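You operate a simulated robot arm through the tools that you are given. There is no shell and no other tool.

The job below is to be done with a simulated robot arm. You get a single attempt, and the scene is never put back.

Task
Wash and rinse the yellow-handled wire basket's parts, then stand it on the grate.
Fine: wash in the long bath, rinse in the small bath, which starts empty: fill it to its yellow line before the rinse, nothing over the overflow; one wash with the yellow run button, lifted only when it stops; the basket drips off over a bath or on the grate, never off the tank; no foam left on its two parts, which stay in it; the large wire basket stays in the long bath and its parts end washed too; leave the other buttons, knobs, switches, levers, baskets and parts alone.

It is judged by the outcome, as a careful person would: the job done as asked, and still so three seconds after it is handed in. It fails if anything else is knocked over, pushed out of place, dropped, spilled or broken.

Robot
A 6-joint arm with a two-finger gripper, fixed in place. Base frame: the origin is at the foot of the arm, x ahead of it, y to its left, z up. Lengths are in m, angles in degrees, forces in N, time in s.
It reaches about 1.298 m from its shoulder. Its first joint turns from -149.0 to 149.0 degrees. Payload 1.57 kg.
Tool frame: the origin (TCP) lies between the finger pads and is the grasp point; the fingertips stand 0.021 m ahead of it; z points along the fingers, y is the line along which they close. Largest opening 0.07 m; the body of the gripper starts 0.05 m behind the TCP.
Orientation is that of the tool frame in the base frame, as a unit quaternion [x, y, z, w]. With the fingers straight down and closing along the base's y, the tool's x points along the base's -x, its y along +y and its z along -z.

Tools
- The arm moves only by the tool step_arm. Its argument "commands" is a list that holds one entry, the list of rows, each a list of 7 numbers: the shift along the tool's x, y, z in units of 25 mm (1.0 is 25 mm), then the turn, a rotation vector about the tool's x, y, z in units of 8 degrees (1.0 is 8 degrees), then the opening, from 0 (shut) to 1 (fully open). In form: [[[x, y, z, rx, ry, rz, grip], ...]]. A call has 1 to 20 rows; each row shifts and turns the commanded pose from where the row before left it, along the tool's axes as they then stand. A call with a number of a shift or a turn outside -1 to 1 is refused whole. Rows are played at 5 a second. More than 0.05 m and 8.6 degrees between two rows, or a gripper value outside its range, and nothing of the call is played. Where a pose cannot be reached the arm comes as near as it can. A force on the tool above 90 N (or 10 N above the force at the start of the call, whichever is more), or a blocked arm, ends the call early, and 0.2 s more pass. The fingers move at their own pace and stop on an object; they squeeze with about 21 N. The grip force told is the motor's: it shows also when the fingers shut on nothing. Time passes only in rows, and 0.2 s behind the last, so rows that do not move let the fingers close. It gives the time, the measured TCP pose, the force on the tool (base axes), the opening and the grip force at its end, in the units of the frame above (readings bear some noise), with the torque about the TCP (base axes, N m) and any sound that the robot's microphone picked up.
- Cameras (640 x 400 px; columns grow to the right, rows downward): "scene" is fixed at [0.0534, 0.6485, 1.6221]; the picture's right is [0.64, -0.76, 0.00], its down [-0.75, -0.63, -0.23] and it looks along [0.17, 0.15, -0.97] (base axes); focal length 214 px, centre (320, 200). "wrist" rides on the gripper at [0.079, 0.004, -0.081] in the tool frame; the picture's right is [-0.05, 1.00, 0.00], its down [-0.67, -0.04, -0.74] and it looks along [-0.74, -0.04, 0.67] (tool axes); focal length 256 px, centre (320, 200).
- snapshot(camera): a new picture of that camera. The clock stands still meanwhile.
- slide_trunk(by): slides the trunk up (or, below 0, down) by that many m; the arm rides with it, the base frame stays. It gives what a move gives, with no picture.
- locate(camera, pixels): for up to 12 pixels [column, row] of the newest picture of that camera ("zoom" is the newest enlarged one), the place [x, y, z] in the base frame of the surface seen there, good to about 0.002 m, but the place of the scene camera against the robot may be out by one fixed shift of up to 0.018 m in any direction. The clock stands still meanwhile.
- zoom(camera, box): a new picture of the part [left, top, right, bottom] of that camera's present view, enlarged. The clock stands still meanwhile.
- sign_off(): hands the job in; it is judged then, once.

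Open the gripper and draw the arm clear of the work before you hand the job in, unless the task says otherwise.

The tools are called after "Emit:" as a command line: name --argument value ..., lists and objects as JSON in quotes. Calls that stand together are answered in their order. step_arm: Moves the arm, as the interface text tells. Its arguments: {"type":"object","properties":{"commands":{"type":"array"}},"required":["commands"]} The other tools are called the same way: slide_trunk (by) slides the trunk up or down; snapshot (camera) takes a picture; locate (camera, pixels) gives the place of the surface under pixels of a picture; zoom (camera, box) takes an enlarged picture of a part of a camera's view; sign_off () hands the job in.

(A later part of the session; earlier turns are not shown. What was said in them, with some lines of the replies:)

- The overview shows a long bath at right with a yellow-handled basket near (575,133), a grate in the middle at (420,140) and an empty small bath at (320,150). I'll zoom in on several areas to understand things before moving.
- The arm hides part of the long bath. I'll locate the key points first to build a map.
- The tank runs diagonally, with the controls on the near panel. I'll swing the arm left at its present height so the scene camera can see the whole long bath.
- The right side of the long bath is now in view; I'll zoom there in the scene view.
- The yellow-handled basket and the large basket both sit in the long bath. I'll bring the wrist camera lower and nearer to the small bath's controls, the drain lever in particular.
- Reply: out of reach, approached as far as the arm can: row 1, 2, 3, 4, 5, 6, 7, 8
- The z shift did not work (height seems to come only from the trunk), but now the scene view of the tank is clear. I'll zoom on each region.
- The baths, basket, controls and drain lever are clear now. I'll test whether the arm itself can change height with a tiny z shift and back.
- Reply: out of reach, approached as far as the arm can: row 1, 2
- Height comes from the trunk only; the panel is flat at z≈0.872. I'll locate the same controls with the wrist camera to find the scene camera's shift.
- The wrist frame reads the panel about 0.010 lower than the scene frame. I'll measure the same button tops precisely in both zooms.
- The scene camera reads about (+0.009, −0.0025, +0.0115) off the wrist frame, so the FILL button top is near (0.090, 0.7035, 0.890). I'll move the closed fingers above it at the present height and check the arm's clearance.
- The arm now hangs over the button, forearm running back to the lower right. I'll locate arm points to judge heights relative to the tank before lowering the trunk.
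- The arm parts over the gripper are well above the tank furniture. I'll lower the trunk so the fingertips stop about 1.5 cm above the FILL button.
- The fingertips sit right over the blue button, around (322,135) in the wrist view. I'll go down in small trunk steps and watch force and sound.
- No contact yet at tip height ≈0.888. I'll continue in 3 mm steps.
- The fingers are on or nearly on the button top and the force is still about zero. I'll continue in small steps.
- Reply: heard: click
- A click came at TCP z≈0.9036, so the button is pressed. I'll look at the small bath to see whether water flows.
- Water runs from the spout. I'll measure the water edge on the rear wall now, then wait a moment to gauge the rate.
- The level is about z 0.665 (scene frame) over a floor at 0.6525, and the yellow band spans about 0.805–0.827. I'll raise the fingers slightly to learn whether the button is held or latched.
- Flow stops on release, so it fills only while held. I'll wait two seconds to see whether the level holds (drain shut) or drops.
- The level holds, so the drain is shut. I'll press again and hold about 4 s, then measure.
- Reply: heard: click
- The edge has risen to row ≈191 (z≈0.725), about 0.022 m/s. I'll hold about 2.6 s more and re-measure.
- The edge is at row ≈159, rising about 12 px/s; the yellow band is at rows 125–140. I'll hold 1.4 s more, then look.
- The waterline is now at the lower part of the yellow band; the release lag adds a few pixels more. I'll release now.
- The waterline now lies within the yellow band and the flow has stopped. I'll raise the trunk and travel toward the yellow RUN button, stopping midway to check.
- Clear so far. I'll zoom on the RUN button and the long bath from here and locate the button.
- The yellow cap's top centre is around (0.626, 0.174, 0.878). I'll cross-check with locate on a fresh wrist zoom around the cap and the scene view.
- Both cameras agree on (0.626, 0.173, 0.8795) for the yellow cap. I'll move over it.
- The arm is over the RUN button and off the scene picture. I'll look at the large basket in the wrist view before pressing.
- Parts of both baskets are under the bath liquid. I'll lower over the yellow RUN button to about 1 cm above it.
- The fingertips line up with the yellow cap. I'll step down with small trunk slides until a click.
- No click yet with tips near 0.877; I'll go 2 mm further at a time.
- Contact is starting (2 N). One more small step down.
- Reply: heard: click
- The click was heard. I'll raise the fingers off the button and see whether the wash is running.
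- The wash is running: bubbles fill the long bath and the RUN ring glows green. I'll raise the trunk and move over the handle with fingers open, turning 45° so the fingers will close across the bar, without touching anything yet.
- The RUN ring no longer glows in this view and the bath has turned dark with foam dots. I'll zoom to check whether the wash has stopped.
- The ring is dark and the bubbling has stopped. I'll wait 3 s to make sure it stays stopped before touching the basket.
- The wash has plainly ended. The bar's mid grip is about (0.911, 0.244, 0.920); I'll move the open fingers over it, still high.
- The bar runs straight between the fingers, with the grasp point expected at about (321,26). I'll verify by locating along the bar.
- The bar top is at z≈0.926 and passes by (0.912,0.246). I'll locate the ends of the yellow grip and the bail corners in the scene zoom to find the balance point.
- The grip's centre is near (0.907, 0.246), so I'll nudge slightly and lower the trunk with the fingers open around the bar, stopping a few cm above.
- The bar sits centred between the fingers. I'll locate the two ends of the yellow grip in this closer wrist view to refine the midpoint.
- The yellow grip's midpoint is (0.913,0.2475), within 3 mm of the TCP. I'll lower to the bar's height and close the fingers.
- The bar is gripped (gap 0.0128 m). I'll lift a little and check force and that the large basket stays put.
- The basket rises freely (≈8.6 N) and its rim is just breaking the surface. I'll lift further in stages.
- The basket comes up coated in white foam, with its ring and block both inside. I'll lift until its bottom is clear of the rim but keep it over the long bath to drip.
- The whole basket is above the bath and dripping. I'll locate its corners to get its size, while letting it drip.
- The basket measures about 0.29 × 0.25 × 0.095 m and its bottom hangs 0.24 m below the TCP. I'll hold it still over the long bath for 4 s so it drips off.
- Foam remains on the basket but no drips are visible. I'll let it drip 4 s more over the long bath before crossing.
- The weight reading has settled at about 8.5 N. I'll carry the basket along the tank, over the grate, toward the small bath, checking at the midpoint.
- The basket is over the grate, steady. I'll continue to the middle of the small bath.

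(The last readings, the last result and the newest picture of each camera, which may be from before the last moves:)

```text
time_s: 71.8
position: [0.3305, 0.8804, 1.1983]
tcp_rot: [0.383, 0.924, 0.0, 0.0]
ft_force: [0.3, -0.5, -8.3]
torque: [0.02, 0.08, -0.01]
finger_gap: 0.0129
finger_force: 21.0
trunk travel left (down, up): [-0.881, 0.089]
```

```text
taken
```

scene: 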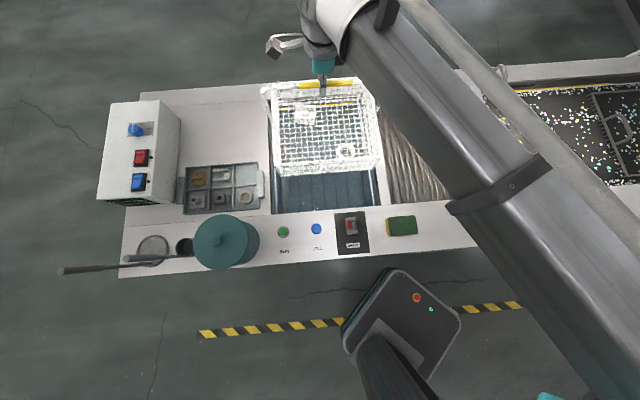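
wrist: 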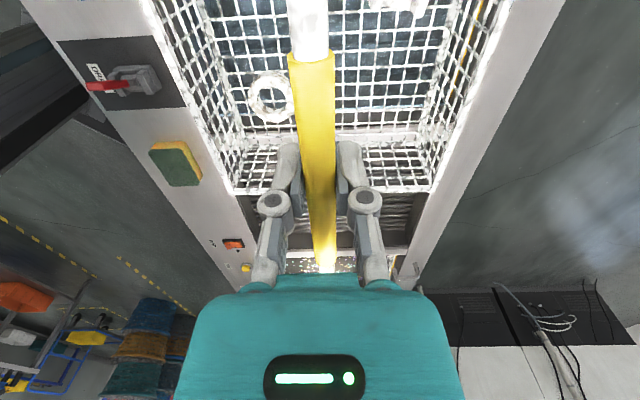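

The basket hangs over the small bath. I'll zoom and locate its corners against the bath walls before lowering.

Emit:
zoom --camera "scene" --box '[250, 70, 400, 220]'

Emit:
locate --camera "zoom" --pixels '[[115, 65], [160, 278], [505, 255], [470, 70], [163, 365], [100, 280], [530, 340], [150, 150], [490, 150]]'

```text
2.67 times, centred on (325, 145) of scene
```

zoom: 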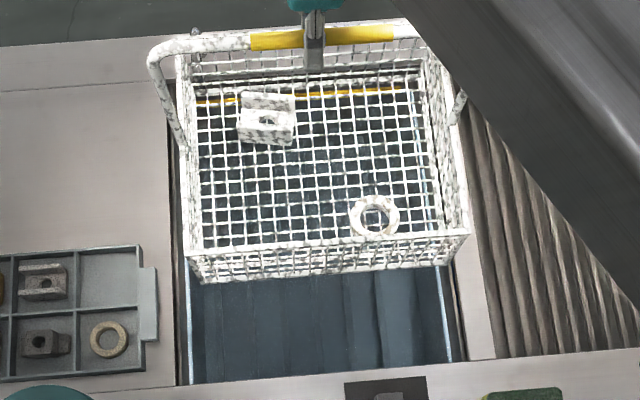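

```text
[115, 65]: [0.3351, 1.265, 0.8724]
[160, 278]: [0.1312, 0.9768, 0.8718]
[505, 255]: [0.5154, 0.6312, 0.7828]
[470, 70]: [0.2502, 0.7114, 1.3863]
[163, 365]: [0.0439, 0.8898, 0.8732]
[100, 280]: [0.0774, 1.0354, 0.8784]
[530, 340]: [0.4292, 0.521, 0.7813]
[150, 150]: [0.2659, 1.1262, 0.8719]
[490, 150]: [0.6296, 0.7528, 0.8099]
```

I'll locate the basket's rim and bottom corners themselves: (188,250), (466,233), (204,279), (450,262).

Emit:
locate --camera "zoom" --pixels '[[188, 249], [466, 233], [205, 279], [448, 262], [178, 60], [440, 60], [172, 330], [463, 330], [186, 330], [447, 330], [268, 122], [374, 215]]'

```text
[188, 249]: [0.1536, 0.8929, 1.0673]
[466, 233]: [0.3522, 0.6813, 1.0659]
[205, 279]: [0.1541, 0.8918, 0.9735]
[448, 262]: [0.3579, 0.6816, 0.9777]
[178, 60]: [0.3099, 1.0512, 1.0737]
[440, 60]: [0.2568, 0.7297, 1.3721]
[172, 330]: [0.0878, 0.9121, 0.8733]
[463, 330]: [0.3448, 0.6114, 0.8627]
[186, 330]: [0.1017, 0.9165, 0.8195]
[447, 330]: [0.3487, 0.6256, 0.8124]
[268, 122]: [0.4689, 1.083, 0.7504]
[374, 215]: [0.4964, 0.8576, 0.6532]
```

The basket is well inside the bath opening (margins ≈5 cm left, ≈4 cm right). I'll centre it 8 mm to the left and lower until it just enters the water.

Emit:
step_arm --commands '[[[0.3, 0, 0, 0, 0, 0, 0], [0, 0, 0, 0, 0, 0, 0]]]'

Emit:
slide_trunk --by -0.17

Emit:
snapshot --camera "scene"

Emit:
zoom --camera "scene" --box '[250, 70, 400, 220]'

```text
time_s: 72.4
position: [0.3262, 0.8851, 1.1985]
tcp_rot: [0.382, 0.924, -0.001, 0.0]
ft_force: [-0.3, -0.2, -8.2]
torque: [0.07, 0.08, 0.0]
finger_gap: 0.0125
finger_force: 21.1
trunk travel left (down, up): [-0.881, 0.089]
```

```text
time_s: 74.4
position: [0.325, 0.8846, 1.0289]
tcp_rot: [0.383, 0.924, 0.0, 0.001]
ft_force: [0.4, 0.6, -8.3]
torque: [0.05, 0.06, 0.01]
finger_gap: 0.0131
finger_force: 21.5
trunk travel left (down, up): [-0.711, 0.259]
```

```text
taken
```

scene: 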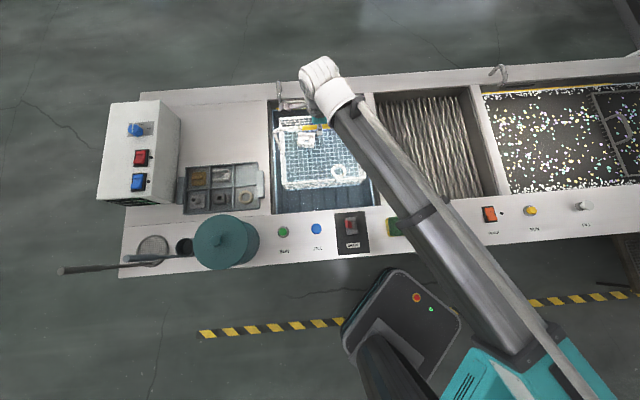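

```text
2.67 times, centred on (325, 145) of scene
```

zoom: 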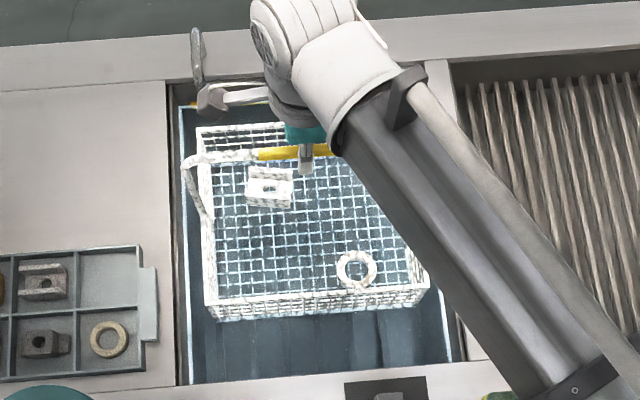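

The basket is going into the water cleanly. I'll lower it further until its rim is well under the surface.

Emit:
slide_trunk --by -0.108

Emit:
zoom --camera "scene" --box '[250, 70, 400, 220]'

Emit:
snapshot --camera "wrist"

```text
time_s: 75.8
position: [0.3246, 0.8842, 0.9213]
tcp_rot: [0.383, 0.924, -0.001, -0.001]
ft_force: [0.5, -0.5, -8.1]
torque: [0.13, 0.04, 0.02]
finger_gap: 0.0128
finger_force: 21.2
trunk travel left (down, up): [-0.603, 0.367]
```

```text
2.67 times, centred on (325, 145) of scene
```

zoom: 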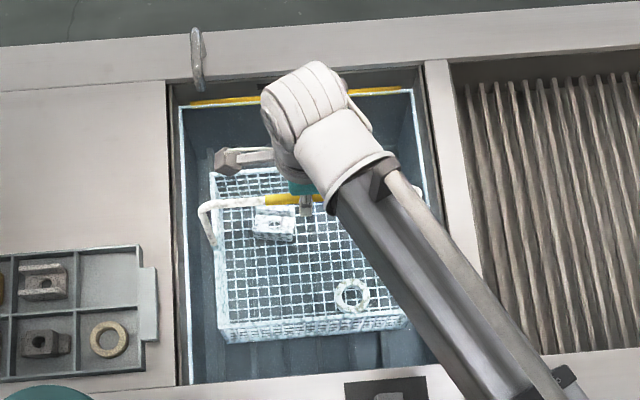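

```text
taken
```

wrist: 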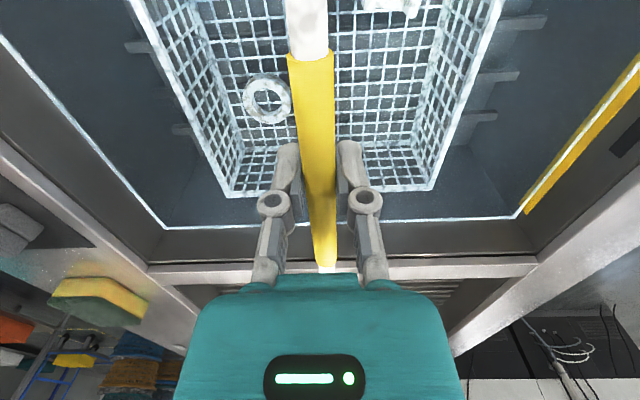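

The basket is fully under water with the handle above it. I'll swish it gently along the bath by about 1–2 cm for 4 s, then check the foam.

Emit:
step_arm --commands '[[[0.3, 0, 0, 0, 0, 0, 0], [0.3, 0, 0, 0, 0, 0, 0], [-0.3, 0, 0, 0, 0, 0, 0], [-0.3, 0, 0, 0, 0, 0, 0], [-0.3, 0, 0, 0, 0, 0, 0], [-0.3, 0, 0, 0, 0, 0, 0], [0.3, 0, 0, 0, 0, 0, 0], [0.3, 0, 0, 0, 0, 0, 0], [0.3, 0, 0, 0, 0, 0, 0], [0.3, 0, 0, 0, 0, 0, 0], [-0.3, 0, 0, 0, 0, 0, 0], [-0.3, 0, 0, 0, 0, 0, 0], [-0.3, 0, 0, 0, 0, 0, 0], [-0.3, 0, 0, 0, 0, 0, 0], [0.3, 0, 0, 0, 0, 0, 0], [0.3, 0, 0, 0, 0, 0, 0], [0, 0, 0, 0, 0, 0, 0], [0, 0, 0, 0, 0, 0, 0]]]'

Emit:
zoom --camera "scene" --box '[250, 70, 400, 220]'

Emit:
zoom --camera "wrist" --box '[130, 0, 520, 220]'

```text
time_s: 79.6
position: [0.3265, 0.8862, 0.9212]
tcp_rot: [0.383, 0.924, 0.0, 0.0]
ft_force: [0.6, 0.5, -7.9]
torque: [0.05, 0.03, 0.01]
finger_gap: 0.0131
finger_force: 20.8
trunk travel left (down, up): [-0.603, 0.367]
```

```text
2.67 times, centred on (325, 145) of scene
```

zoom: 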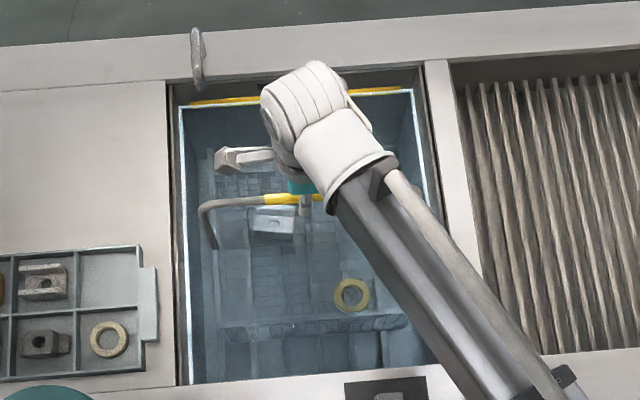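

```text
1.64 times, centred on (325, 110) of wrist
```

zoom: 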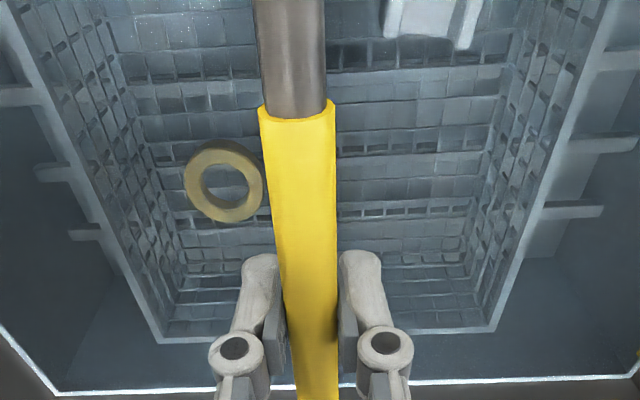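

The foam is gone from the ring, but the block at about (355,153) in the scene still looks pale. I'll zoom in on it.

Emit:
zoom --camera "scene" --box '[325, 135, 385, 195]'

Emit:
zoom --camera "wrist" --box '[330, 0, 450, 50]'

```text
6.67 times, centred on (355, 165) of scene
```

zoom: 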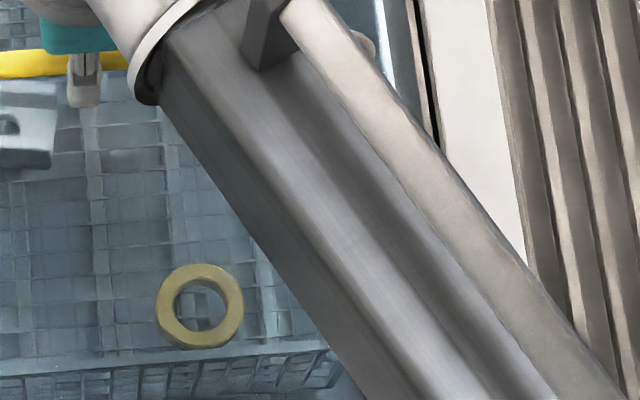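

```text
5.33 times, centred on (390, 25) of wrist
```

zoom: 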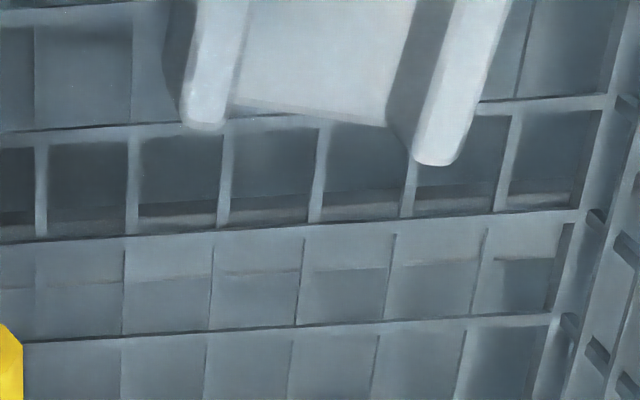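

The block's visible edge looks like smooth clean metal. I'll take a closer scene zoom on it to be sure no foam remains in its recess.

Emit:
zoom --camera "scene" --box '[300, 138, 340, 168]'

Emit:
zoom --camera "scene" --box '[180, 160, 265, 215]'

```text
13.33 times, centred on (320, 153) of scene
```

zoom: 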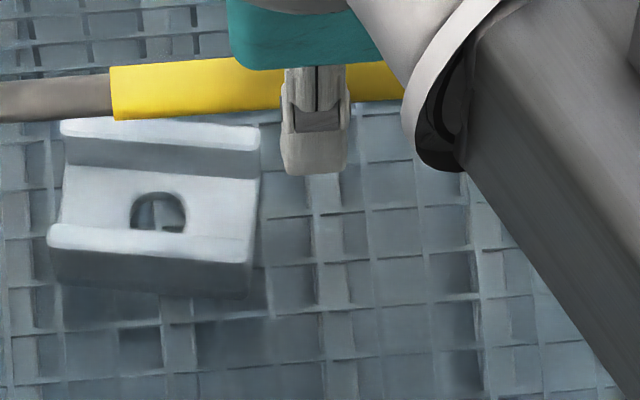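

```text
7.27 times, centred on (222, 188) of scene
```

zoom: 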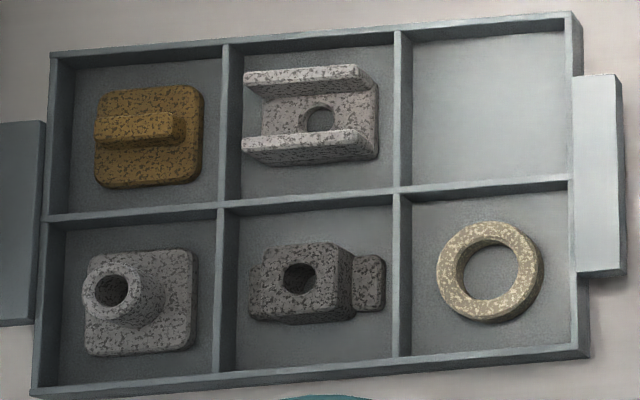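

Both parts look clean with no foam. I'll leave it under a little longer with one more gentle swish, then lift it over the small bath to drip.

Emit:
step_arm --commands '[[[0.3, 0, 0, 0, 0, 0, 0], [0.3, 0, 0, 0, 0, 0, 0], [-0.3, 0, 0, 0, 0, 0, 0], [-0.3, 0, 0, 0, 0, 0, 0], [-0.3, 0, 0, 0, 0, 0, 0], [-0.3, 0, 0, 0, 0, 0, 0], [0.3, 0, 0, 0, 0, 0, 0], [0.3, 0, 0, 0, 0, 0, 0], [0, 0, 0, 0, 0, 0, 0], [0, 0, 0, 0, 0, 0, 0]]]'

Emit:
slide_trunk --by 0.12

Emit:
zoom --camera "scene" --box '[250, 70, 400, 220]'

Emit:
snapshot --camera "wrist"

```text
time_s: 81.8
position: [0.3264, 0.8859, 0.9212]
tcp_rot: [0.383, 0.924, 0.0, 0.0]
ft_force: [-0.4, 0.5, -8.0]
torque: [0.03, 0.0, 0.01]
finger_gap: 0.013
finger_force: 20.5
trunk travel left (down, up): [-0.603, 0.367]
```

```text
time_s: 83.3
position: [0.3251, 0.8853, 1.0396]
tcp_rot: [0.383, 0.924, 0.0, 0.001]
ft_force: [-0.2, 0.4, -8.6]
torque: [0.12, 0.07, 0.01]
finger_gap: 0.0128
finger_force: 20.9
trunk travel left (down, up): [-0.723, 0.247]
```

```text
2.67 times, centred on (325, 145) of scene
```

zoom: 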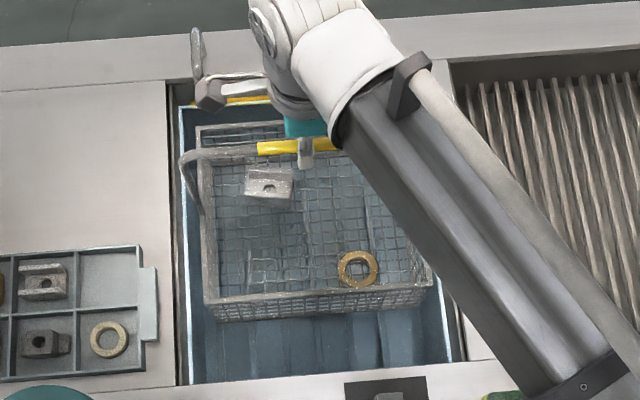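

```text
taken
```

wrist: 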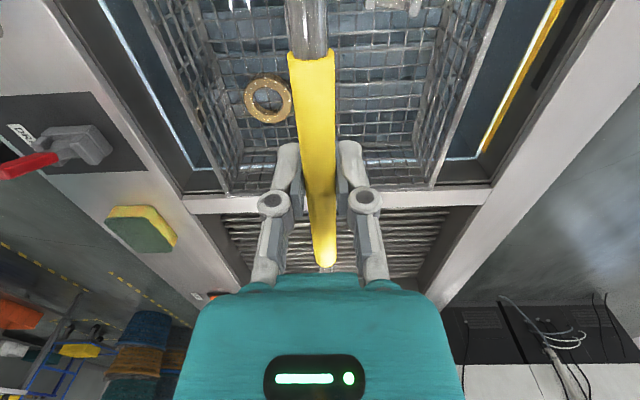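

The basket and both parts come up free of foam. I'll lift clear of the rim and let it drip over the small bath.

Emit:
slide_trunk --by 0.15

Emit:
step_arm --commands '[[[0, 0, 0, 0, 0, 0, 0], [0, 0, 0, 0, 0, 0, 0], [0, 0, 0, 0, 0, 0, 0], [0, 0, 0, 0, 0, 0, 0], [0, 0, 0, 0, 0, 0, 0], [0, 0, 0, 0, 0, 0, 0], [0, 0, 0, 0, 0, 0, 0], [0, 0, 0, 0, 0, 0, 0], [0, 0, 0, 0, 0, 0, 0], [0, 0, 0, 0, 0, 0, 0], [0, 0, 0, 0, 0, 0, 0], [0, 0, 0, 0, 0, 0, 0], [0, 0, 0, 0, 0, 0, 0], [0, 0, 0, 0, 0, 0, 0], [0, 0, 0, 0, 0, 0, 0], [0, 0, 0, 0, 0, 0, 0], [0, 0, 0, 0, 0, 0, 0], [0, 0, 0, 0, 0, 0, 0], [0, 0, 0, 0, 0, 0, 0], [0, 0, 0, 0, 0, 0, 0]]]'

Emit:
zoom --camera "scene" --box '[250, 70, 400, 220]'

Emit:
zoom --camera "wrist" --box '[130, 0, 520, 220]'

```text
time_s: 85.0
position: [0.3259, 0.8851, 1.1911]
tcp_rot: [0.382, 0.924, 0.0, 0.0]
ft_force: [-0.8, 0.1, -8.1]
torque: [0.12, 0.06, 0.01]
finger_gap: 0.0126
finger_force: 21.1
trunk travel left (down, up): [-0.873, 0.097]
```

```text
time_s: 89.2
position: [0.3263, 0.8854, 1.1906]
tcp_rot: [0.383, 0.924, -0.001, 0.0]
ft_force: [0.7, -0.3, -9.1]
torque: [0.08, 0.04, -0.03]
finger_gap: 0.0131
finger_force: 21.2
trunk travel left (down, up): [-0.873, 0.097]
```

```text
2.67 times, centred on (325, 145) of scene
```

zoom: 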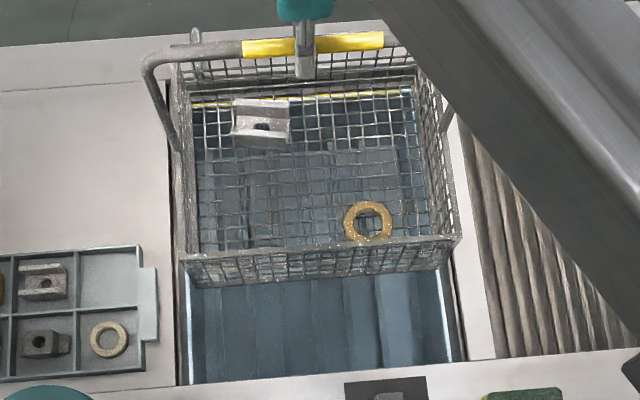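

```text
1.64 times, centred on (325, 110) of wrist
```

zoom: 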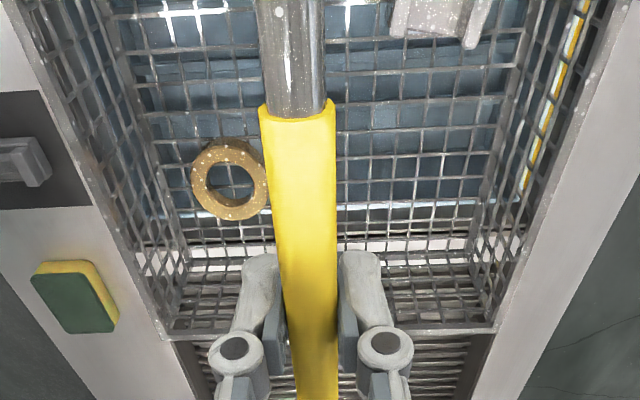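

There are tiny light specks on the ring and block. I'll zoom closer to see whether they are water droplets or leftover foam.

Emit:
zoom --camera "wrist" --box '[230, 70, 310, 145]'

Emit:
zoom --camera "scene" --box '[295, 100, 355, 135]'

Emit:
zoom --camera "scene" --box '[320, 140, 360, 170]'

Emit:
zoom --camera "wrist" --box '[350, 0, 450, 50]'

```text
5.33 times, centred on (270, 108) of wrist
```

zoom: 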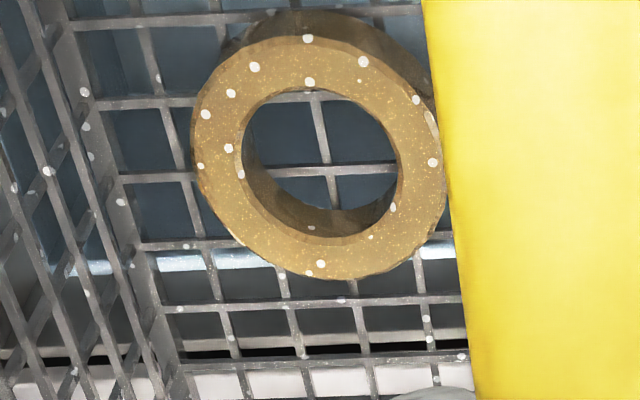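

```text
10.67 times, centred on (325, 118) of scene
```

zoom: 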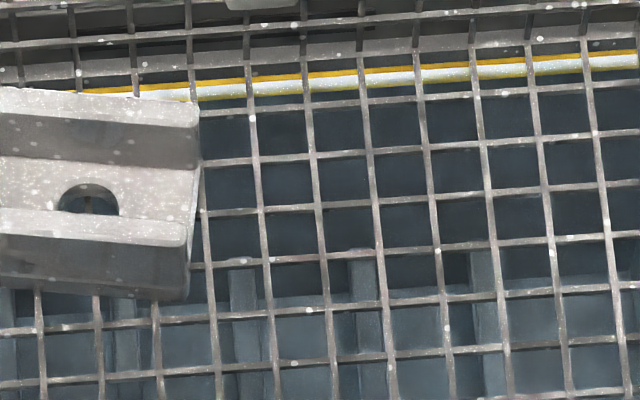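

```text
13.33 times, centred on (340, 155) of scene
```

zoom: 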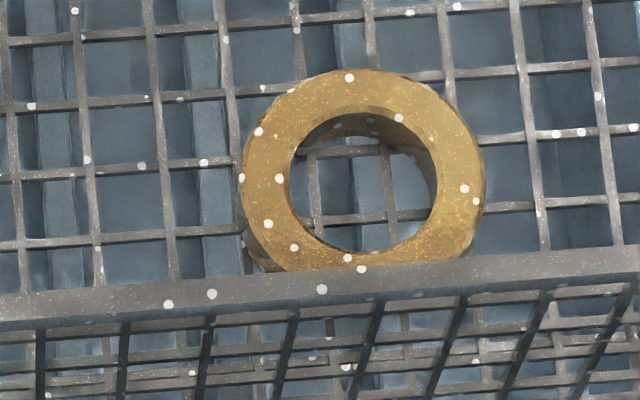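

```text
6.40 times, centred on (400, 25) of wrist
```

zoom: 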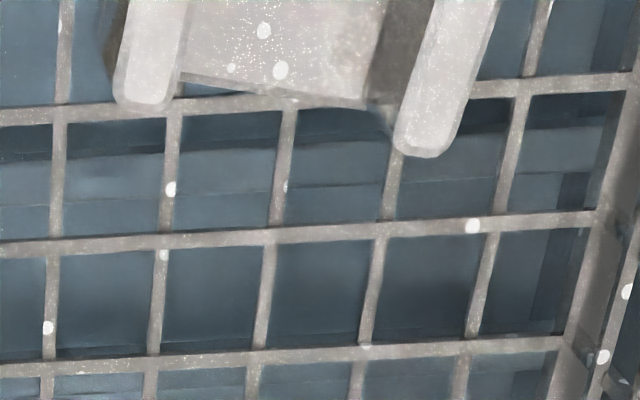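

Under water both parts looked smooth with no dots, so these are likely water droplets. I'll let it drip 4 s more and compare.

Emit:
step_arm --commands '[[[0, 0, 0, 0, 0, 0, 0], [0, 0, 0, 0, 0, 0, 0], [0, 0, 0, 0, 0, 0, 0], [0, 0, 0, 0, 0, 0, 0], [0, 0, 0, 0, 0, 0, 0], [0, 0, 0, 0, 0, 0, 0], [0, 0, 0, 0, 0, 0, 0], [0, 0, 0, 0, 0, 0, 0], [0, 0, 0, 0, 0, 0, 0], [0, 0, 0, 0, 0, 0, 0], [0, 0, 0, 0, 0, 0, 0], [0, 0, 0, 0, 0, 0, 0], [0, 0, 0, 0, 0, 0, 0], [0, 0, 0, 0, 0, 0, 0], [0, 0, 0, 0, 0, 0, 0], [0, 0, 0, 0, 0, 0, 0], [0, 0, 0, 0, 0, 0, 0], [0, 0, 0, 0, 0, 0, 0], [0, 0, 0, 0, 0, 0, 0], [0, 0, 0, 0, 0, 0, 0]]]'

Emit:
zoom --camera "wrist" --box '[230, 70, 310, 145]'

Emit:
zoom --camera "scene" --box '[295, 100, 355, 135]'

Emit:
zoom --camera "scene" --box '[260, 80, 380, 160]'

```text
time_s: 93.4
position: [0.3255, 0.8841, 1.1913]
tcp_rot: [0.383, 0.924, 0.0, -0.001]
ft_force: [0.8, -0.6, -8.9]
torque: [0.1, 0.05, -0.02]
finger_gap: 0.0128
finger_force: 20.9
trunk travel left (down, up): [-0.873, 0.097]
```

```text
5.33 times, centred on (270, 108) of wrist
```

zoom: 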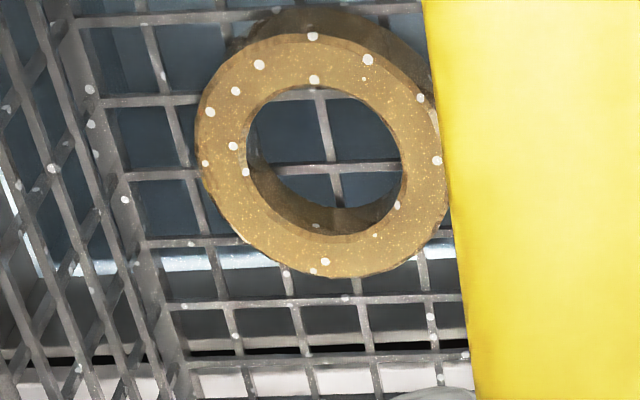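

```text
10.67 times, centred on (325, 118) of scene
```

zoom: 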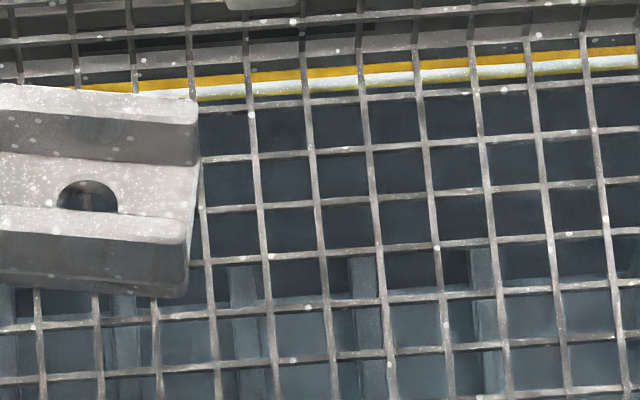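

```text
5.00 times, centred on (320, 120) of scene
```

zoom: 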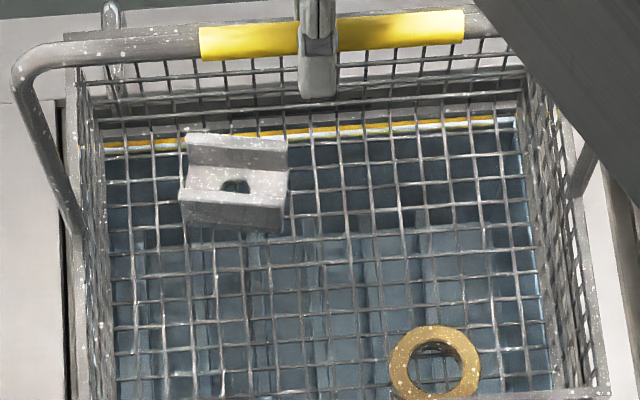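

The droplets haven't changed. To be certain no foam is left I'll dip it once more in the clean water, check, and lift again.

Emit:
slide_trunk --by -0.272

Emit:
step_arm --commands '[[[0.3, 0, 0, 0, 0, 0, 0], [0.3, 0, 0, 0, 0, 0, 0], [-0.3, 0, 0, 0, 0, 0, 0], [-0.3, 0, 0, 0, 0, 0, 0], [-0.3, 0, 0, 0, 0, 0, 0], [-0.3, 0, 0, 0, 0, 0, 0], [0.3, 0, 0, 0, 0, 0, 0], [0.3, 0, 0, 0, 0, 0, 0], [0.3, 0, 0, 0, 0, 0, 0], [0.3, 0, 0, 0, 0, 0, 0], [-0.3, 0, 0, 0, 0, 0, 0], [-0.3, 0, 0, 0, 0, 0, 0], [-0.3, 0, 0, 0, 0, 0, 0], [-0.3, 0, 0, 0, 0, 0, 0], [0.3, 0, 0, 0, 0, 0, 0], [0.3, 0, 0, 0, 0, 0, 0], [0, 0, 0, 0, 0, 0, 0], [0, 0, 0, 0, 0, 0, 0]]]'

Emit:
zoom --camera "wrist" --box '[230, 70, 310, 145]'

Emit:
zoom --camera "scene" --box '[250, 70, 400, 220]'

```text
time_s: 96.2
position: [0.3258, 0.8853, 0.9212]
tcp_rot: [0.383, 0.924, 0.001, 0.0]
ft_force: [2.2, 8.0, 13.7]
torque: [0.08, 0.06, 0.05]
finger_gap: 0.0126
finger_force: 21.2
trunk travel left (down, up): [-0.601, 0.369]
```

```text
time_s: 100.0
position: [0.3253, 0.8841, 0.9204]
tcp_rot: [0.382, 0.924, 0.0, 0.0]
ft_force: [2.0, -2.8, 0.8]
torque: [-0.45, -0.39, 0.03]
finger_gap: 0.0129
finger_force: 20.5
trunk travel left (down, up): [-0.601, 0.369]
```

```text
5.33 times, centred on (270, 108) of wrist
```

zoom: 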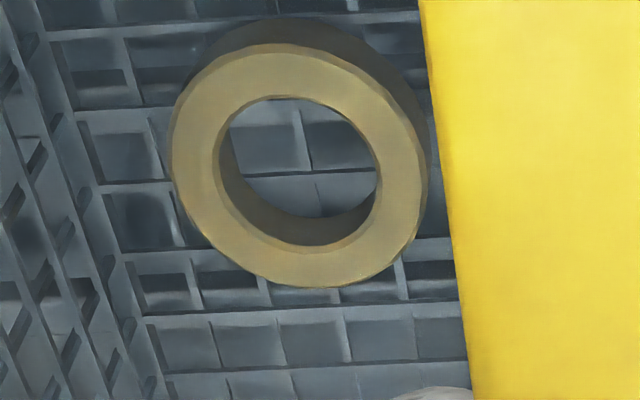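

```text
2.67 times, centred on (325, 145) of scene
```

zoom: 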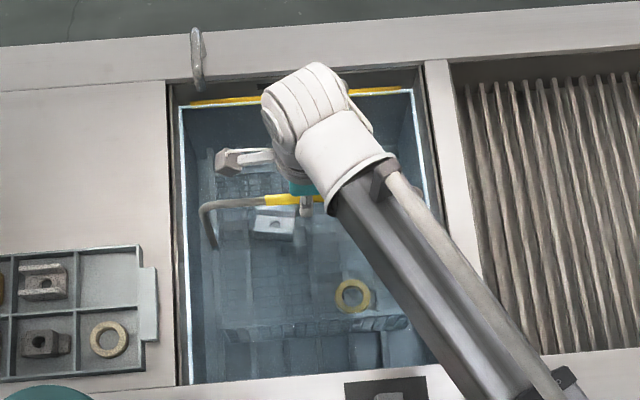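

The basket just touched the bath's bars; under water the ring is smooth and clean. I'll lift it again and let it drip over the small bath.

Emit:
slide_trunk --by 0.275

Emit:
step_arm --commands '[[[0, 0, 0, 0, 0, 0, 0], [0, 0, 0, 0, 0, 0, 0], [0, 0, 0, 0, 0, 0, 0], [0, 0, 0, 0, 0, 0, 0], [0, 0, 0, 0, 0, 0, 0], [0, 0, 0, 0, 0, 0, 0], [0, 0, 0, 0, 0, 0, 0], [0, 0, 0, 0, 0, 0, 0], [0, 0, 0, 0, 0, 0, 0], [0, 0, 0, 0, 0, 0, 0], [0, 0, 0, 0, 0, 0, 0], [0, 0, 0, 0, 0, 0, 0], [0, 0, 0, 0, 0, 0, 0], [0, 0, 0, 0, 0, 0, 0], [0, 0, 0, 0, 0, 0, 0], [0, 0, 0, 0, 0, 0, 0], [0, 0, 0, 0, 0, 0, 0], [0, 0, 0, 0, 0, 0, 0], [0, 0, 0, 0, 0, 0, 0], [0, 0, 0, 0, 0, 0, 0]]]'

Emit:
step_arm --commands '[[[0, 0, 0, 0, 0, 0, 0], [0, 0, 0, 0, 0, 0, 0], [0, 0, 0, 0, 0, 0, 0], [0, 0, 0, 0, 0, 0, 0], [0, 0, 0, 0, 0, 0, 0], [0, 0, 0, 0, 0, 0, 0], [0, 0, 0, 0, 0, 0, 0], [0, 0, 0, 0, 0, 0, 0], [0, 0, 0, 0, 0, 0, 0], [0, 0, 0, 0, 0, 0, 0], [0, 0, 0, 0, 0, 0, 0], [0, 0, 0, 0, 0, 0, 0], [0, 0, 0, 0, 0, 0, 0], [0, 0, 0, 0, 0, 0, 0], [0, 0, 0, 0, 0, 0, 0], [0, 0, 0, 0, 0, 0, 0], [0, 0, 0, 0, 0, 0, 0], [0, 0, 0, 0, 0, 0, 0], [0, 0, 0, 0, 0, 0, 0], [0, 0, 0, 0, 0, 0, 0]]]'

Emit:
zoom --camera "wrist" --box '[230, 70, 310, 145]'

Emit:
zoom --camera "scene" --box '[250, 70, 400, 220]'

Emit:
snapshot --camera "scene"

```text
time_s: 102.8
position: [0.3264, 0.8853, 1.1931]
tcp_rot: [0.383, 0.924, 0.0, 0.001]
ft_force: [0.3, 0.0, -9.0]
torque: [0.1, 0.05, 0.01]
finger_gap: 0.0126
finger_force: 21.2
trunk travel left (down, up): [-0.876, 0.094]
```

```text
time_s: 107.0
position: [0.3253, 0.8858, 1.1937]
tcp_rot: [0.383, 0.924, 0.001, 0.0]
ft_force: [-0.1, -0.3, -8.0]
torque: [0.1, 0.07, 0.0]
finger_gap: 0.0128
finger_force: 20.9
trunk travel left (down, up): [-0.876, 0.094]
```

```text
time_s: 111.2
position: [0.3256, 0.886, 1.1945]
tcp_rot: [0.383, 0.924, 0.0, 0.0]
ft_force: [-1.0, 0.6, -8.5]
torque: [0.11, 0.12, -0.01]
finger_gap: 0.0125
finger_force: 21.2
trunk travel left (down, up): [-0.876, 0.094]
```

```text
5.33 times, centred on (270, 108) of wrist
```

zoom: 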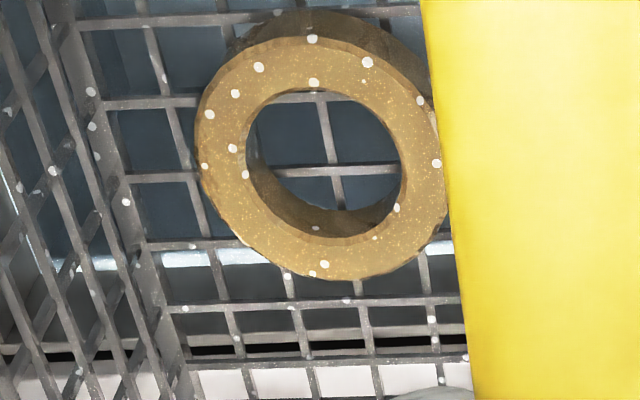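

```text
2.67 times, centred on (325, 145) of scene
```

zoom: 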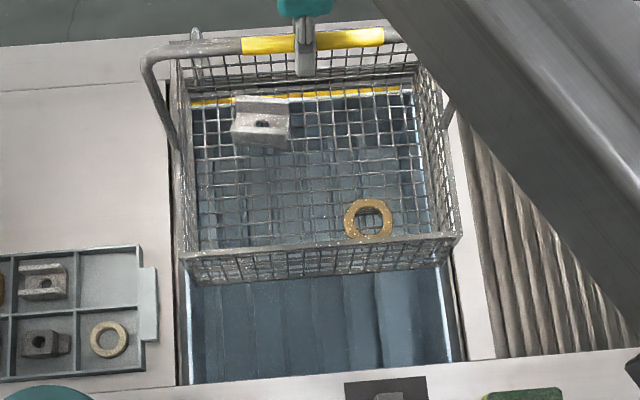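

```text
taken
```

scene: 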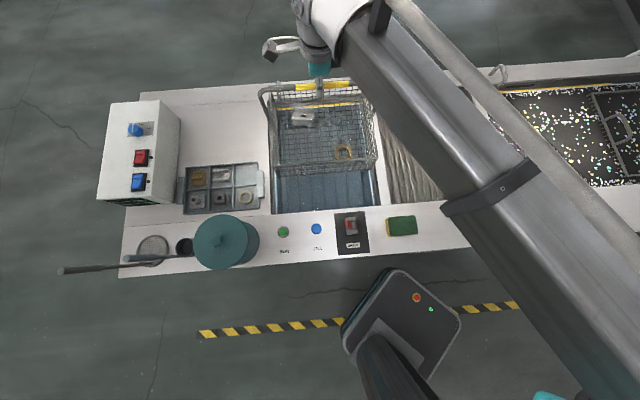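

A second rinse left the dots exactly the same, so they are just the wet look; no foam remains. I'll carry the basket back along the tank to over the grate.

Emit:
step_arm --commands '[[[-0.6, 0, 0, 0, 0, 0, 0], [-1, 0, 0, 0, 0, 0, 0], [-1, 0, 0, 0, 0, 0, 0], [-1, 0, 0, 0, 0, 0, 0], [-1, 0, 0, 0, 0, 0, 0], [-1, 0, 0, 0, 0, 0, 0], [-1, 0, 0, 0, 0, 0, 0], [-1, 0, 0, 0, 0, 0, 0], [-1, 0, 0, 0, 0, 0, 0], [-1, 0, 0, 0, 0, 0, 0], [-1, 0, 0, 0, 0, 0, 0], [-1, 0, 0, 0, 0, 0, 0], [-1, 0, 0, 0, 0, 0, 0], [-1, 0, 0, 0, 0, 0, 0], [-1, 0, 0, 0, 0, 0, 0], [-1, 0, 0, 0, 0, 0, 0], [-1, 0, 0, 0, 0, 0, 0], [-0.9, 0, 0, 0, 0, 0, 0], [0, 0, 0, 0, 0, 0, 0]]]'

Emit:
snapshot --camera "scene"

Emit:
zoom --camera "scene" --box '[360, 60, 540, 220]'

Emit:
snapshot --camera "wrist"

```text
time_s: 115.2
position: [0.6362, 0.5755, 1.1924]
tcp_rot: [0.383, 0.924, 0.0, 0.001]
ft_force: [0.3, 0.0, -8.3]
torque: [0.06, 0.09, -0.01]
finger_gap: 0.0129
finger_force: 21.0
trunk travel left (down, up): [-0.876, 0.094]
```

```text
taken
```

scene: 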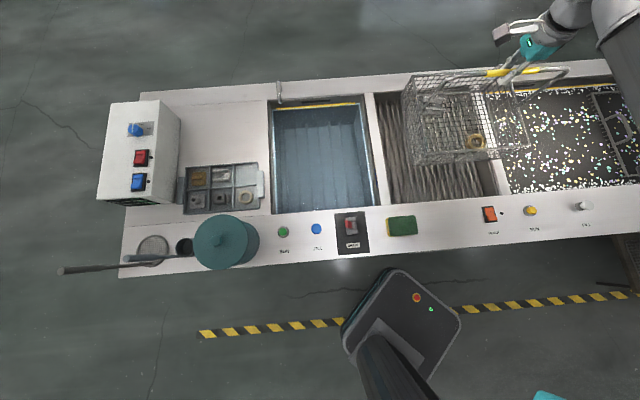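

```text
2.50 times, centred on (450, 140) of scene
```

zoom: 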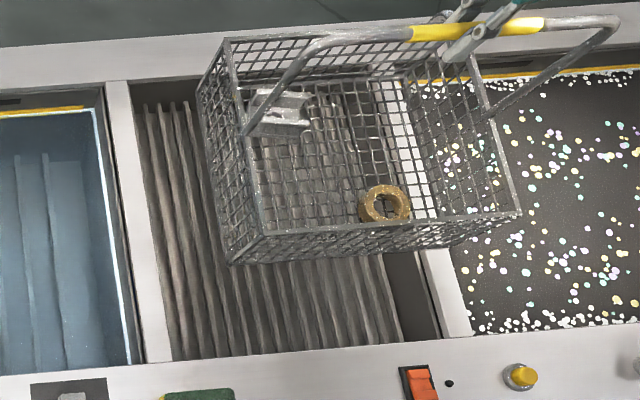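

```text
taken
```

wrist: 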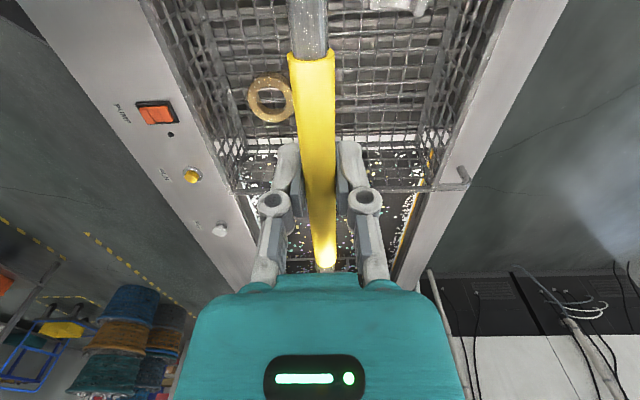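

The basket is over the grate region. I'll locate the grate recess walls and the basket's bottom corners to centre it.

Emit:
locate --camera "zoom" --pixels '[[160, 330], [172, 340], [445, 330], [436, 330], [408, 330], [390, 330], [230, 262], [450, 240], [263, 235], [518, 213], [300, 320], [306, 320]]'

Emit:
locate --camera "zoom" --pixels '[[135, 90], [145, 200], [175, 345], [420, 300], [205, 85], [228, 42], [330, 330], [200, 300], [350, 300], [250, 320], [278, 320], [385, 205]]'

```text
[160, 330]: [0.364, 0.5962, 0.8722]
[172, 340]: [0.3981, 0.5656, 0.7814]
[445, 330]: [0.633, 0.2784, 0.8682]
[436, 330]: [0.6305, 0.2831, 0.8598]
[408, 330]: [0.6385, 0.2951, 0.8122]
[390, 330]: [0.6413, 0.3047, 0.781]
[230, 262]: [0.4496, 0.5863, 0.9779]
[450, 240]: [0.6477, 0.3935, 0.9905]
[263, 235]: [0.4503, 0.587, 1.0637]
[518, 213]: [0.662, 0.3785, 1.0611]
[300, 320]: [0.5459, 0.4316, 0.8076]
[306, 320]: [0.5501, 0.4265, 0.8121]
```

```text
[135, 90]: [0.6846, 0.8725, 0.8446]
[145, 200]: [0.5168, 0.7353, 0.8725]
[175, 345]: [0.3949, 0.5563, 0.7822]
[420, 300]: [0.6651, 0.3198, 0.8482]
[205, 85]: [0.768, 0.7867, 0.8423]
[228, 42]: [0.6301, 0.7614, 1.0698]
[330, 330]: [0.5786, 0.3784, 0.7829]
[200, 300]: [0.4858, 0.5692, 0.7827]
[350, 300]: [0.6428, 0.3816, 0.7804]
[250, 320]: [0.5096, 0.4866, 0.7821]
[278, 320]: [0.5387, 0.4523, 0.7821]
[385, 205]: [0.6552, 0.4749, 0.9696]
```

The basket is centred over the grate recess with ≈4 cm each side; bar tops are at about z 0.80. I'll lower it close to the bars.

Emit:
slide_trunk --by -0.135

Emit:
zoom --camera "scene" --box '[360, 60, 540, 220]'

Emit:
snapshot --camera "wrist"

```text
time_s: 116.8
position: [0.6363, 0.575, 1.059]
tcp_rot: [0.382, 0.924, 0.0, 0.0]
ft_force: [-0.6, -0.7, -8.2]
torque: [0.07, 0.08, -0.01]
finger_gap: 0.0128
finger_force: 20.6
trunk travel left (down, up): [-0.741, 0.229]
```

```text
2.50 times, centred on (450, 140) of scene
```

zoom: 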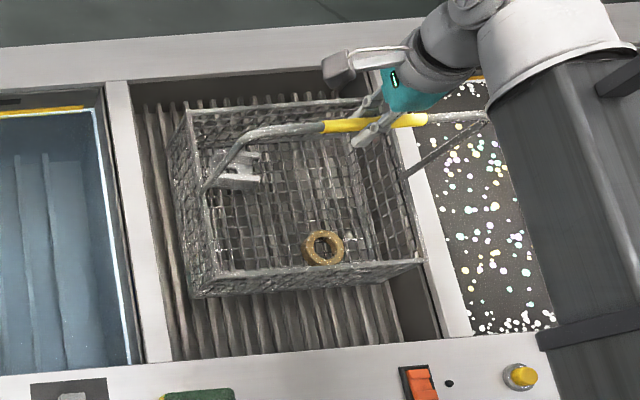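

```text
taken
```

wrist: 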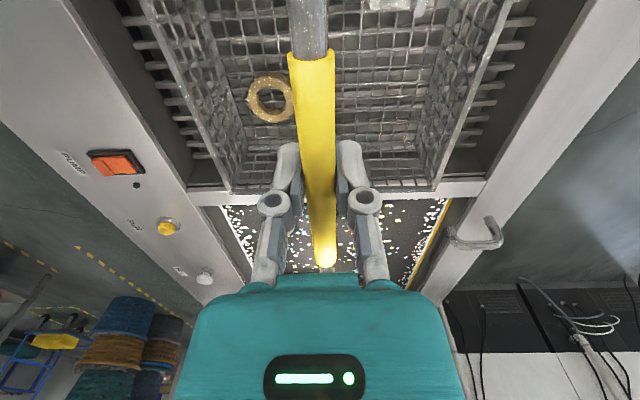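

The basket sits within the recess just above the bars. I'll lower in small steps until contact shows in the force.

Emit:
slide_trunk --by -0.01

Emit:
slide_trunk --by -0.005

```text
time_s: 117.4
position: [0.6356, 0.5748, 1.0489]
tcp_rot: [0.383, 0.924, 0.0, -0.001]
ft_force: [-0.8, -0.7, -7.7]
torque: [0.1, 0.13, 0.0]
finger_gap: 0.0128
finger_force: 21.0
trunk travel left (down, up): [-0.731, 0.239]
```

```text
time_s: 117.9
position: [0.6358, 0.5756, 1.0446]
tcp_rot: [0.382, 0.924, 0.0, 0.001]
ft_force: [0.3, -0.3, -8.6]
torque: [0.1, 0.04, 0.03]
finger_gap: 0.0127
finger_force: 21.4
trunk travel left (down, up): [-0.726, 0.244]
```

Still hanging free (≈8.5 N). I'll keep stepping down 4 mm at a time.

Emit:
slide_trunk --by -0.004

Emit:
slide_trunk --by -0.003

```text
time_s: 118.5
position: [0.6346, 0.5745, 1.0416]
tcp_rot: [0.383, 0.924, 0.0, 0.0]
ft_force: [1.2, 1.1, -1.7]
torque: [-0.19, -0.21, 0.11]
finger_gap: 0.0126
finger_force: 21.1
trunk travel left (down, up): [-0.722, 0.248]
```

```text
time_s: 119.0
position: [0.6342, 0.5751, 1.0377]
tcp_rot: [0.384, 0.924, 0.001, 0.001]
ft_force: [4.2, 6.1, 13.9]
torque: [0.02, 0.05, 0.07]
finger_gap: 0.0127
finger_force: 21.2
trunk travel left (down, up): [-0.719, 0.251]
```

The basket now stands on the bars (pressing 14 N). I'll ease up 2 mm, then open the fingers.

Emit:
slide_trunk --by 0.002

Emit:
zoom --camera "scene" --box '[360, 60, 540, 220]'

Emit:
step_arm --commands '[[[0, 0, 0, 0, 0, 0, 0.3], [0, 0, 0, 0, 0, 0, 0.6], [0, 0, 0, 0, 0, 0, 1], [0, 0, 0, 0, 0, 0, 1], [0, 0, 0, 0, 0, 0, 1], [0, 0, 0, 0, 0, 0, 1]]]'

Emit:
zoom --camera "scene" --box '[360, 60, 540, 220]'

Emit:
snapshot --camera "wrist"

```text
time_s: 119.5
position: [0.6354, 0.5761, 1.039]
tcp_rot: [0.382, 0.924, -0.001, 0.0]
ft_force: [0.5, -0.5, -7.9]
torque: [0.02, 0.02, -0.01]
finger_gap: 0.0126
finger_force: 20.9
trunk travel left (down, up): [-0.721, 0.249]
```

```text
2.50 times, centred on (450, 140) of scene
```

zoom: 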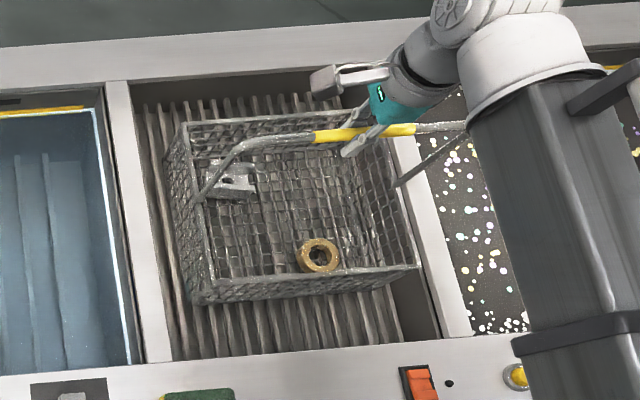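

```text
time_s: 120.9
position: [0.636, 0.575, 1.0399]
tcp_rot: [0.383, 0.924, 0.0, 0.0]
ft_force: [0.1, 0.8, -0.8]
torque: [-0.02, 0.0, 0.04]
finger_gap: 0.0698
finger_force: 0.1
trunk travel left (down, up): [-0.721, 0.249]
```

```text
2.50 times, centred on (450, 140) of scene
```

zoom: 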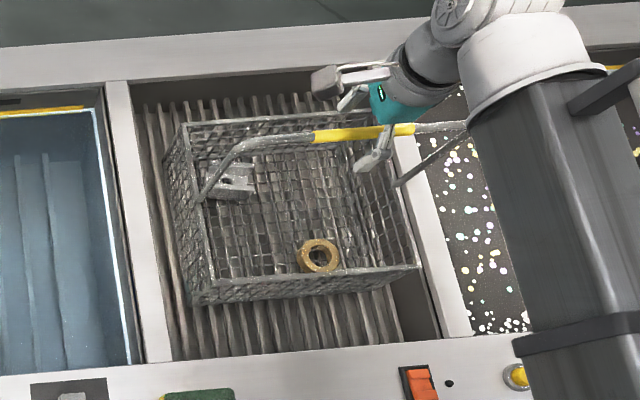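

```text
taken
```

wrist: 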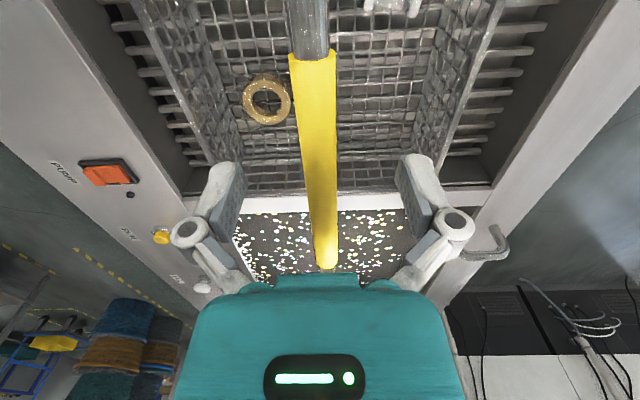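

The basket stands on the grate, released with the fingers clear of the bar. I'll raise straight up and check.

Emit:
slide_trunk --by 0.22

Emit:
snapshot --camera "scene"

Emit:
snapshot --camera "wrist"

```text
time_s: 123.2
position: [0.6362, 0.5745, 1.2593]
tcp_rot: [0.383, 0.924, 0.0, 0.0]
ft_force: [0.5, -0.6, -0.2]
torque: [0.0, -0.02, 0.0]
finger_gap: 0.0699
finger_force: 0.0
trunk travel left (down, up): [-0.941, 0.029]
```

```text
taken
```

scene: 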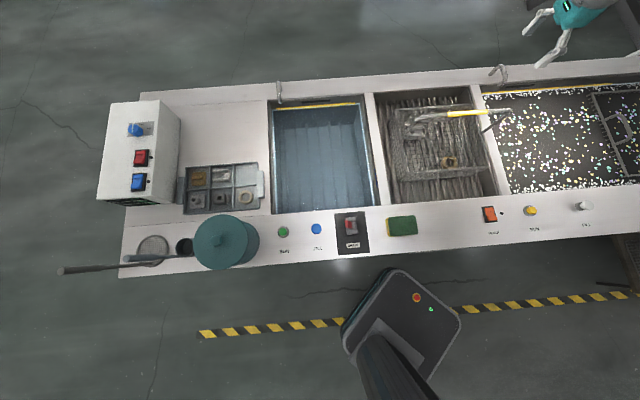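

```text
taken
```

wrist: 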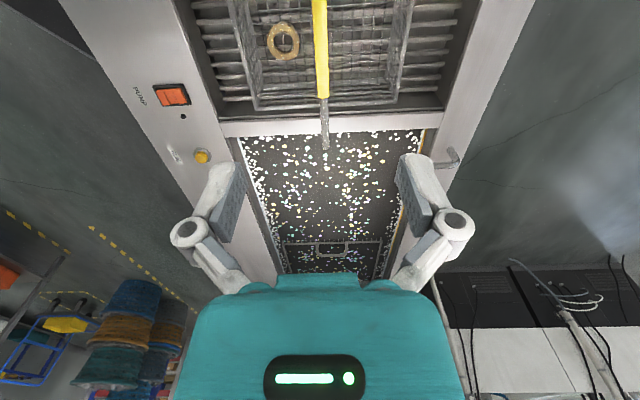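

The basket stays put on the grate. I'll draw the arm back toward the robot at this height and take final views.

Emit:
step_arm --commands '[[[0, -0.6, 0, 0, 0, 0, 1], [0, -1, 0, 0, 0, 0, 1], [0, -1, 0, 0, 0, 0, 1], [0, -1, 0, 0, 0, 0, 1], [0, -1, 0, 0, 0, 0, 1], [0, -1, 0, 0, 0, 0, 1], [0, -1, 0, 0, 0, 0, 1], [0, -1, 0, 0, 0, 0, 1], [0, -1, 0, 0, 0, 0, 1], [0, -1, 0, 0, 0, 0, 1], [0, -0.6, 0, 0, 0, 0, 1], [0, 0, 0, 0, 0, 0, 1]]]'

Emit:
snapshot --camera "scene"

Emit:
zoom --camera "scene" --box '[370, 80, 510, 210]'

Emit:
zoom --camera "scene" --box '[480, 60, 640, 240]'

Emit:
zoom --camera "scene" --box '[260, 80, 400, 240]'

```text
time_s: 125.8
position: [0.4551, 0.3925, 1.2605]
tcp_rot: [0.383, 0.924, 0.001, 0.0]
ft_force: [-0.3, -0.4, -0.5]
torque: [0.0, 0.03, 0.02]
finger_gap: 0.0703
finger_force: 0.0
trunk travel left (down, up): [-0.941, 0.029]
```

```text
taken
```

scene: 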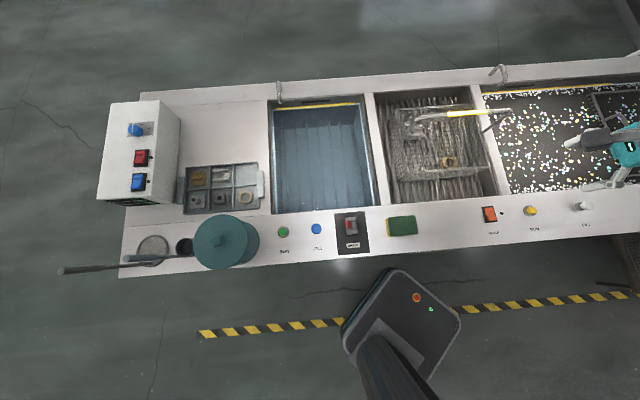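

```text
3.08 times, centred on (440, 145) of scene
```

zoom: 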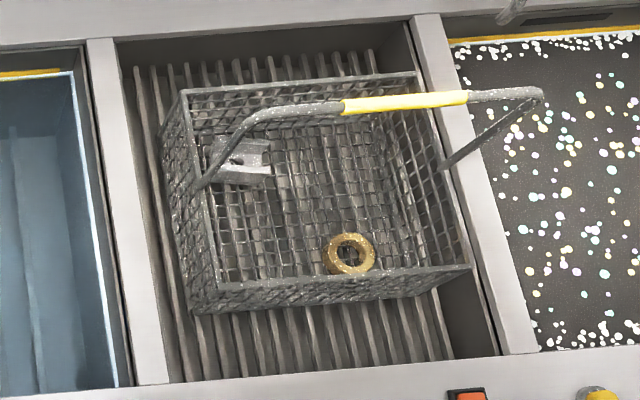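

```text
2.22 times, centred on (560, 150) of scene
```

zoom: 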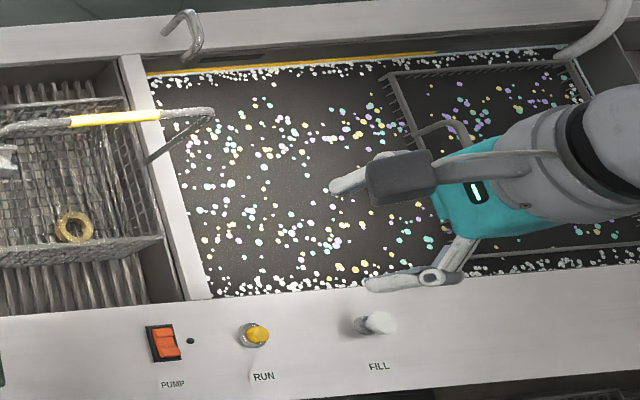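

```text
2.50 times, centred on (330, 160) of scene
```

zoom: 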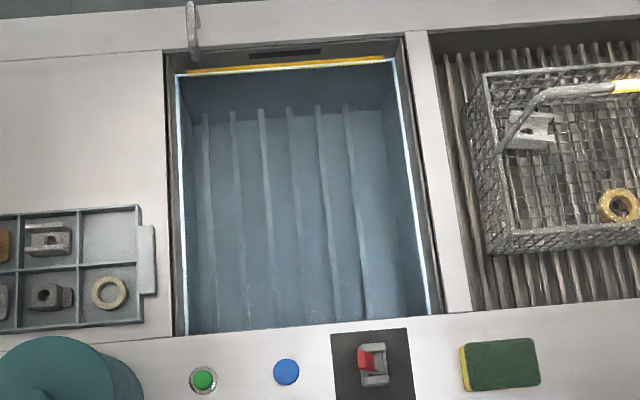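

Final views show the basket upright on the grate with its ring and block inside and free of foam. The small bath is at its yellow line, the large basket is still in the long bath, and the controls are undisturbed. The gripper is open and the arm is clear, so I'll hand the job in.

Emit:
sign_off

```text
The job is handed in.
```

I washed and rinsed the yellow-handled basket and stood it on the grate. Its ring and block are still in it, and the last pictures show no foam on either.

- **Rinse bath:** I filled it with the blue FILL button, and the waterline sits within the yellow band. Nothing went over the overflow, and the drain lever was already shut, so I left it alone.
- **Wash:** I pressed the yellow RUN button once. I lifted the basket only after the ring light went out and three more seconds had passed with no bubbling.
- **Rinse:** I dipped it twice. After the first dip small white dots were left on the parts. The second dip left them exactly as they were, and both parts looked smooth under water, so I took the dots for water droplets.
- **Dripping:** It dripped about 8 s over the long bath after the wash, then about 8 s over the small bath after each rinse dip. It stayed over the tank the whole way, and I saw no drips on the rims or panel.
- **Large basket:** It stayed in the long bath with its parts under the liquid during the wash. The liquid turned dark afterwards, so I couldn't see those parts again to check them.

I touched no other controls, baskets or parts. The gripper is open, and the arm is drawn back and raised above the panel.
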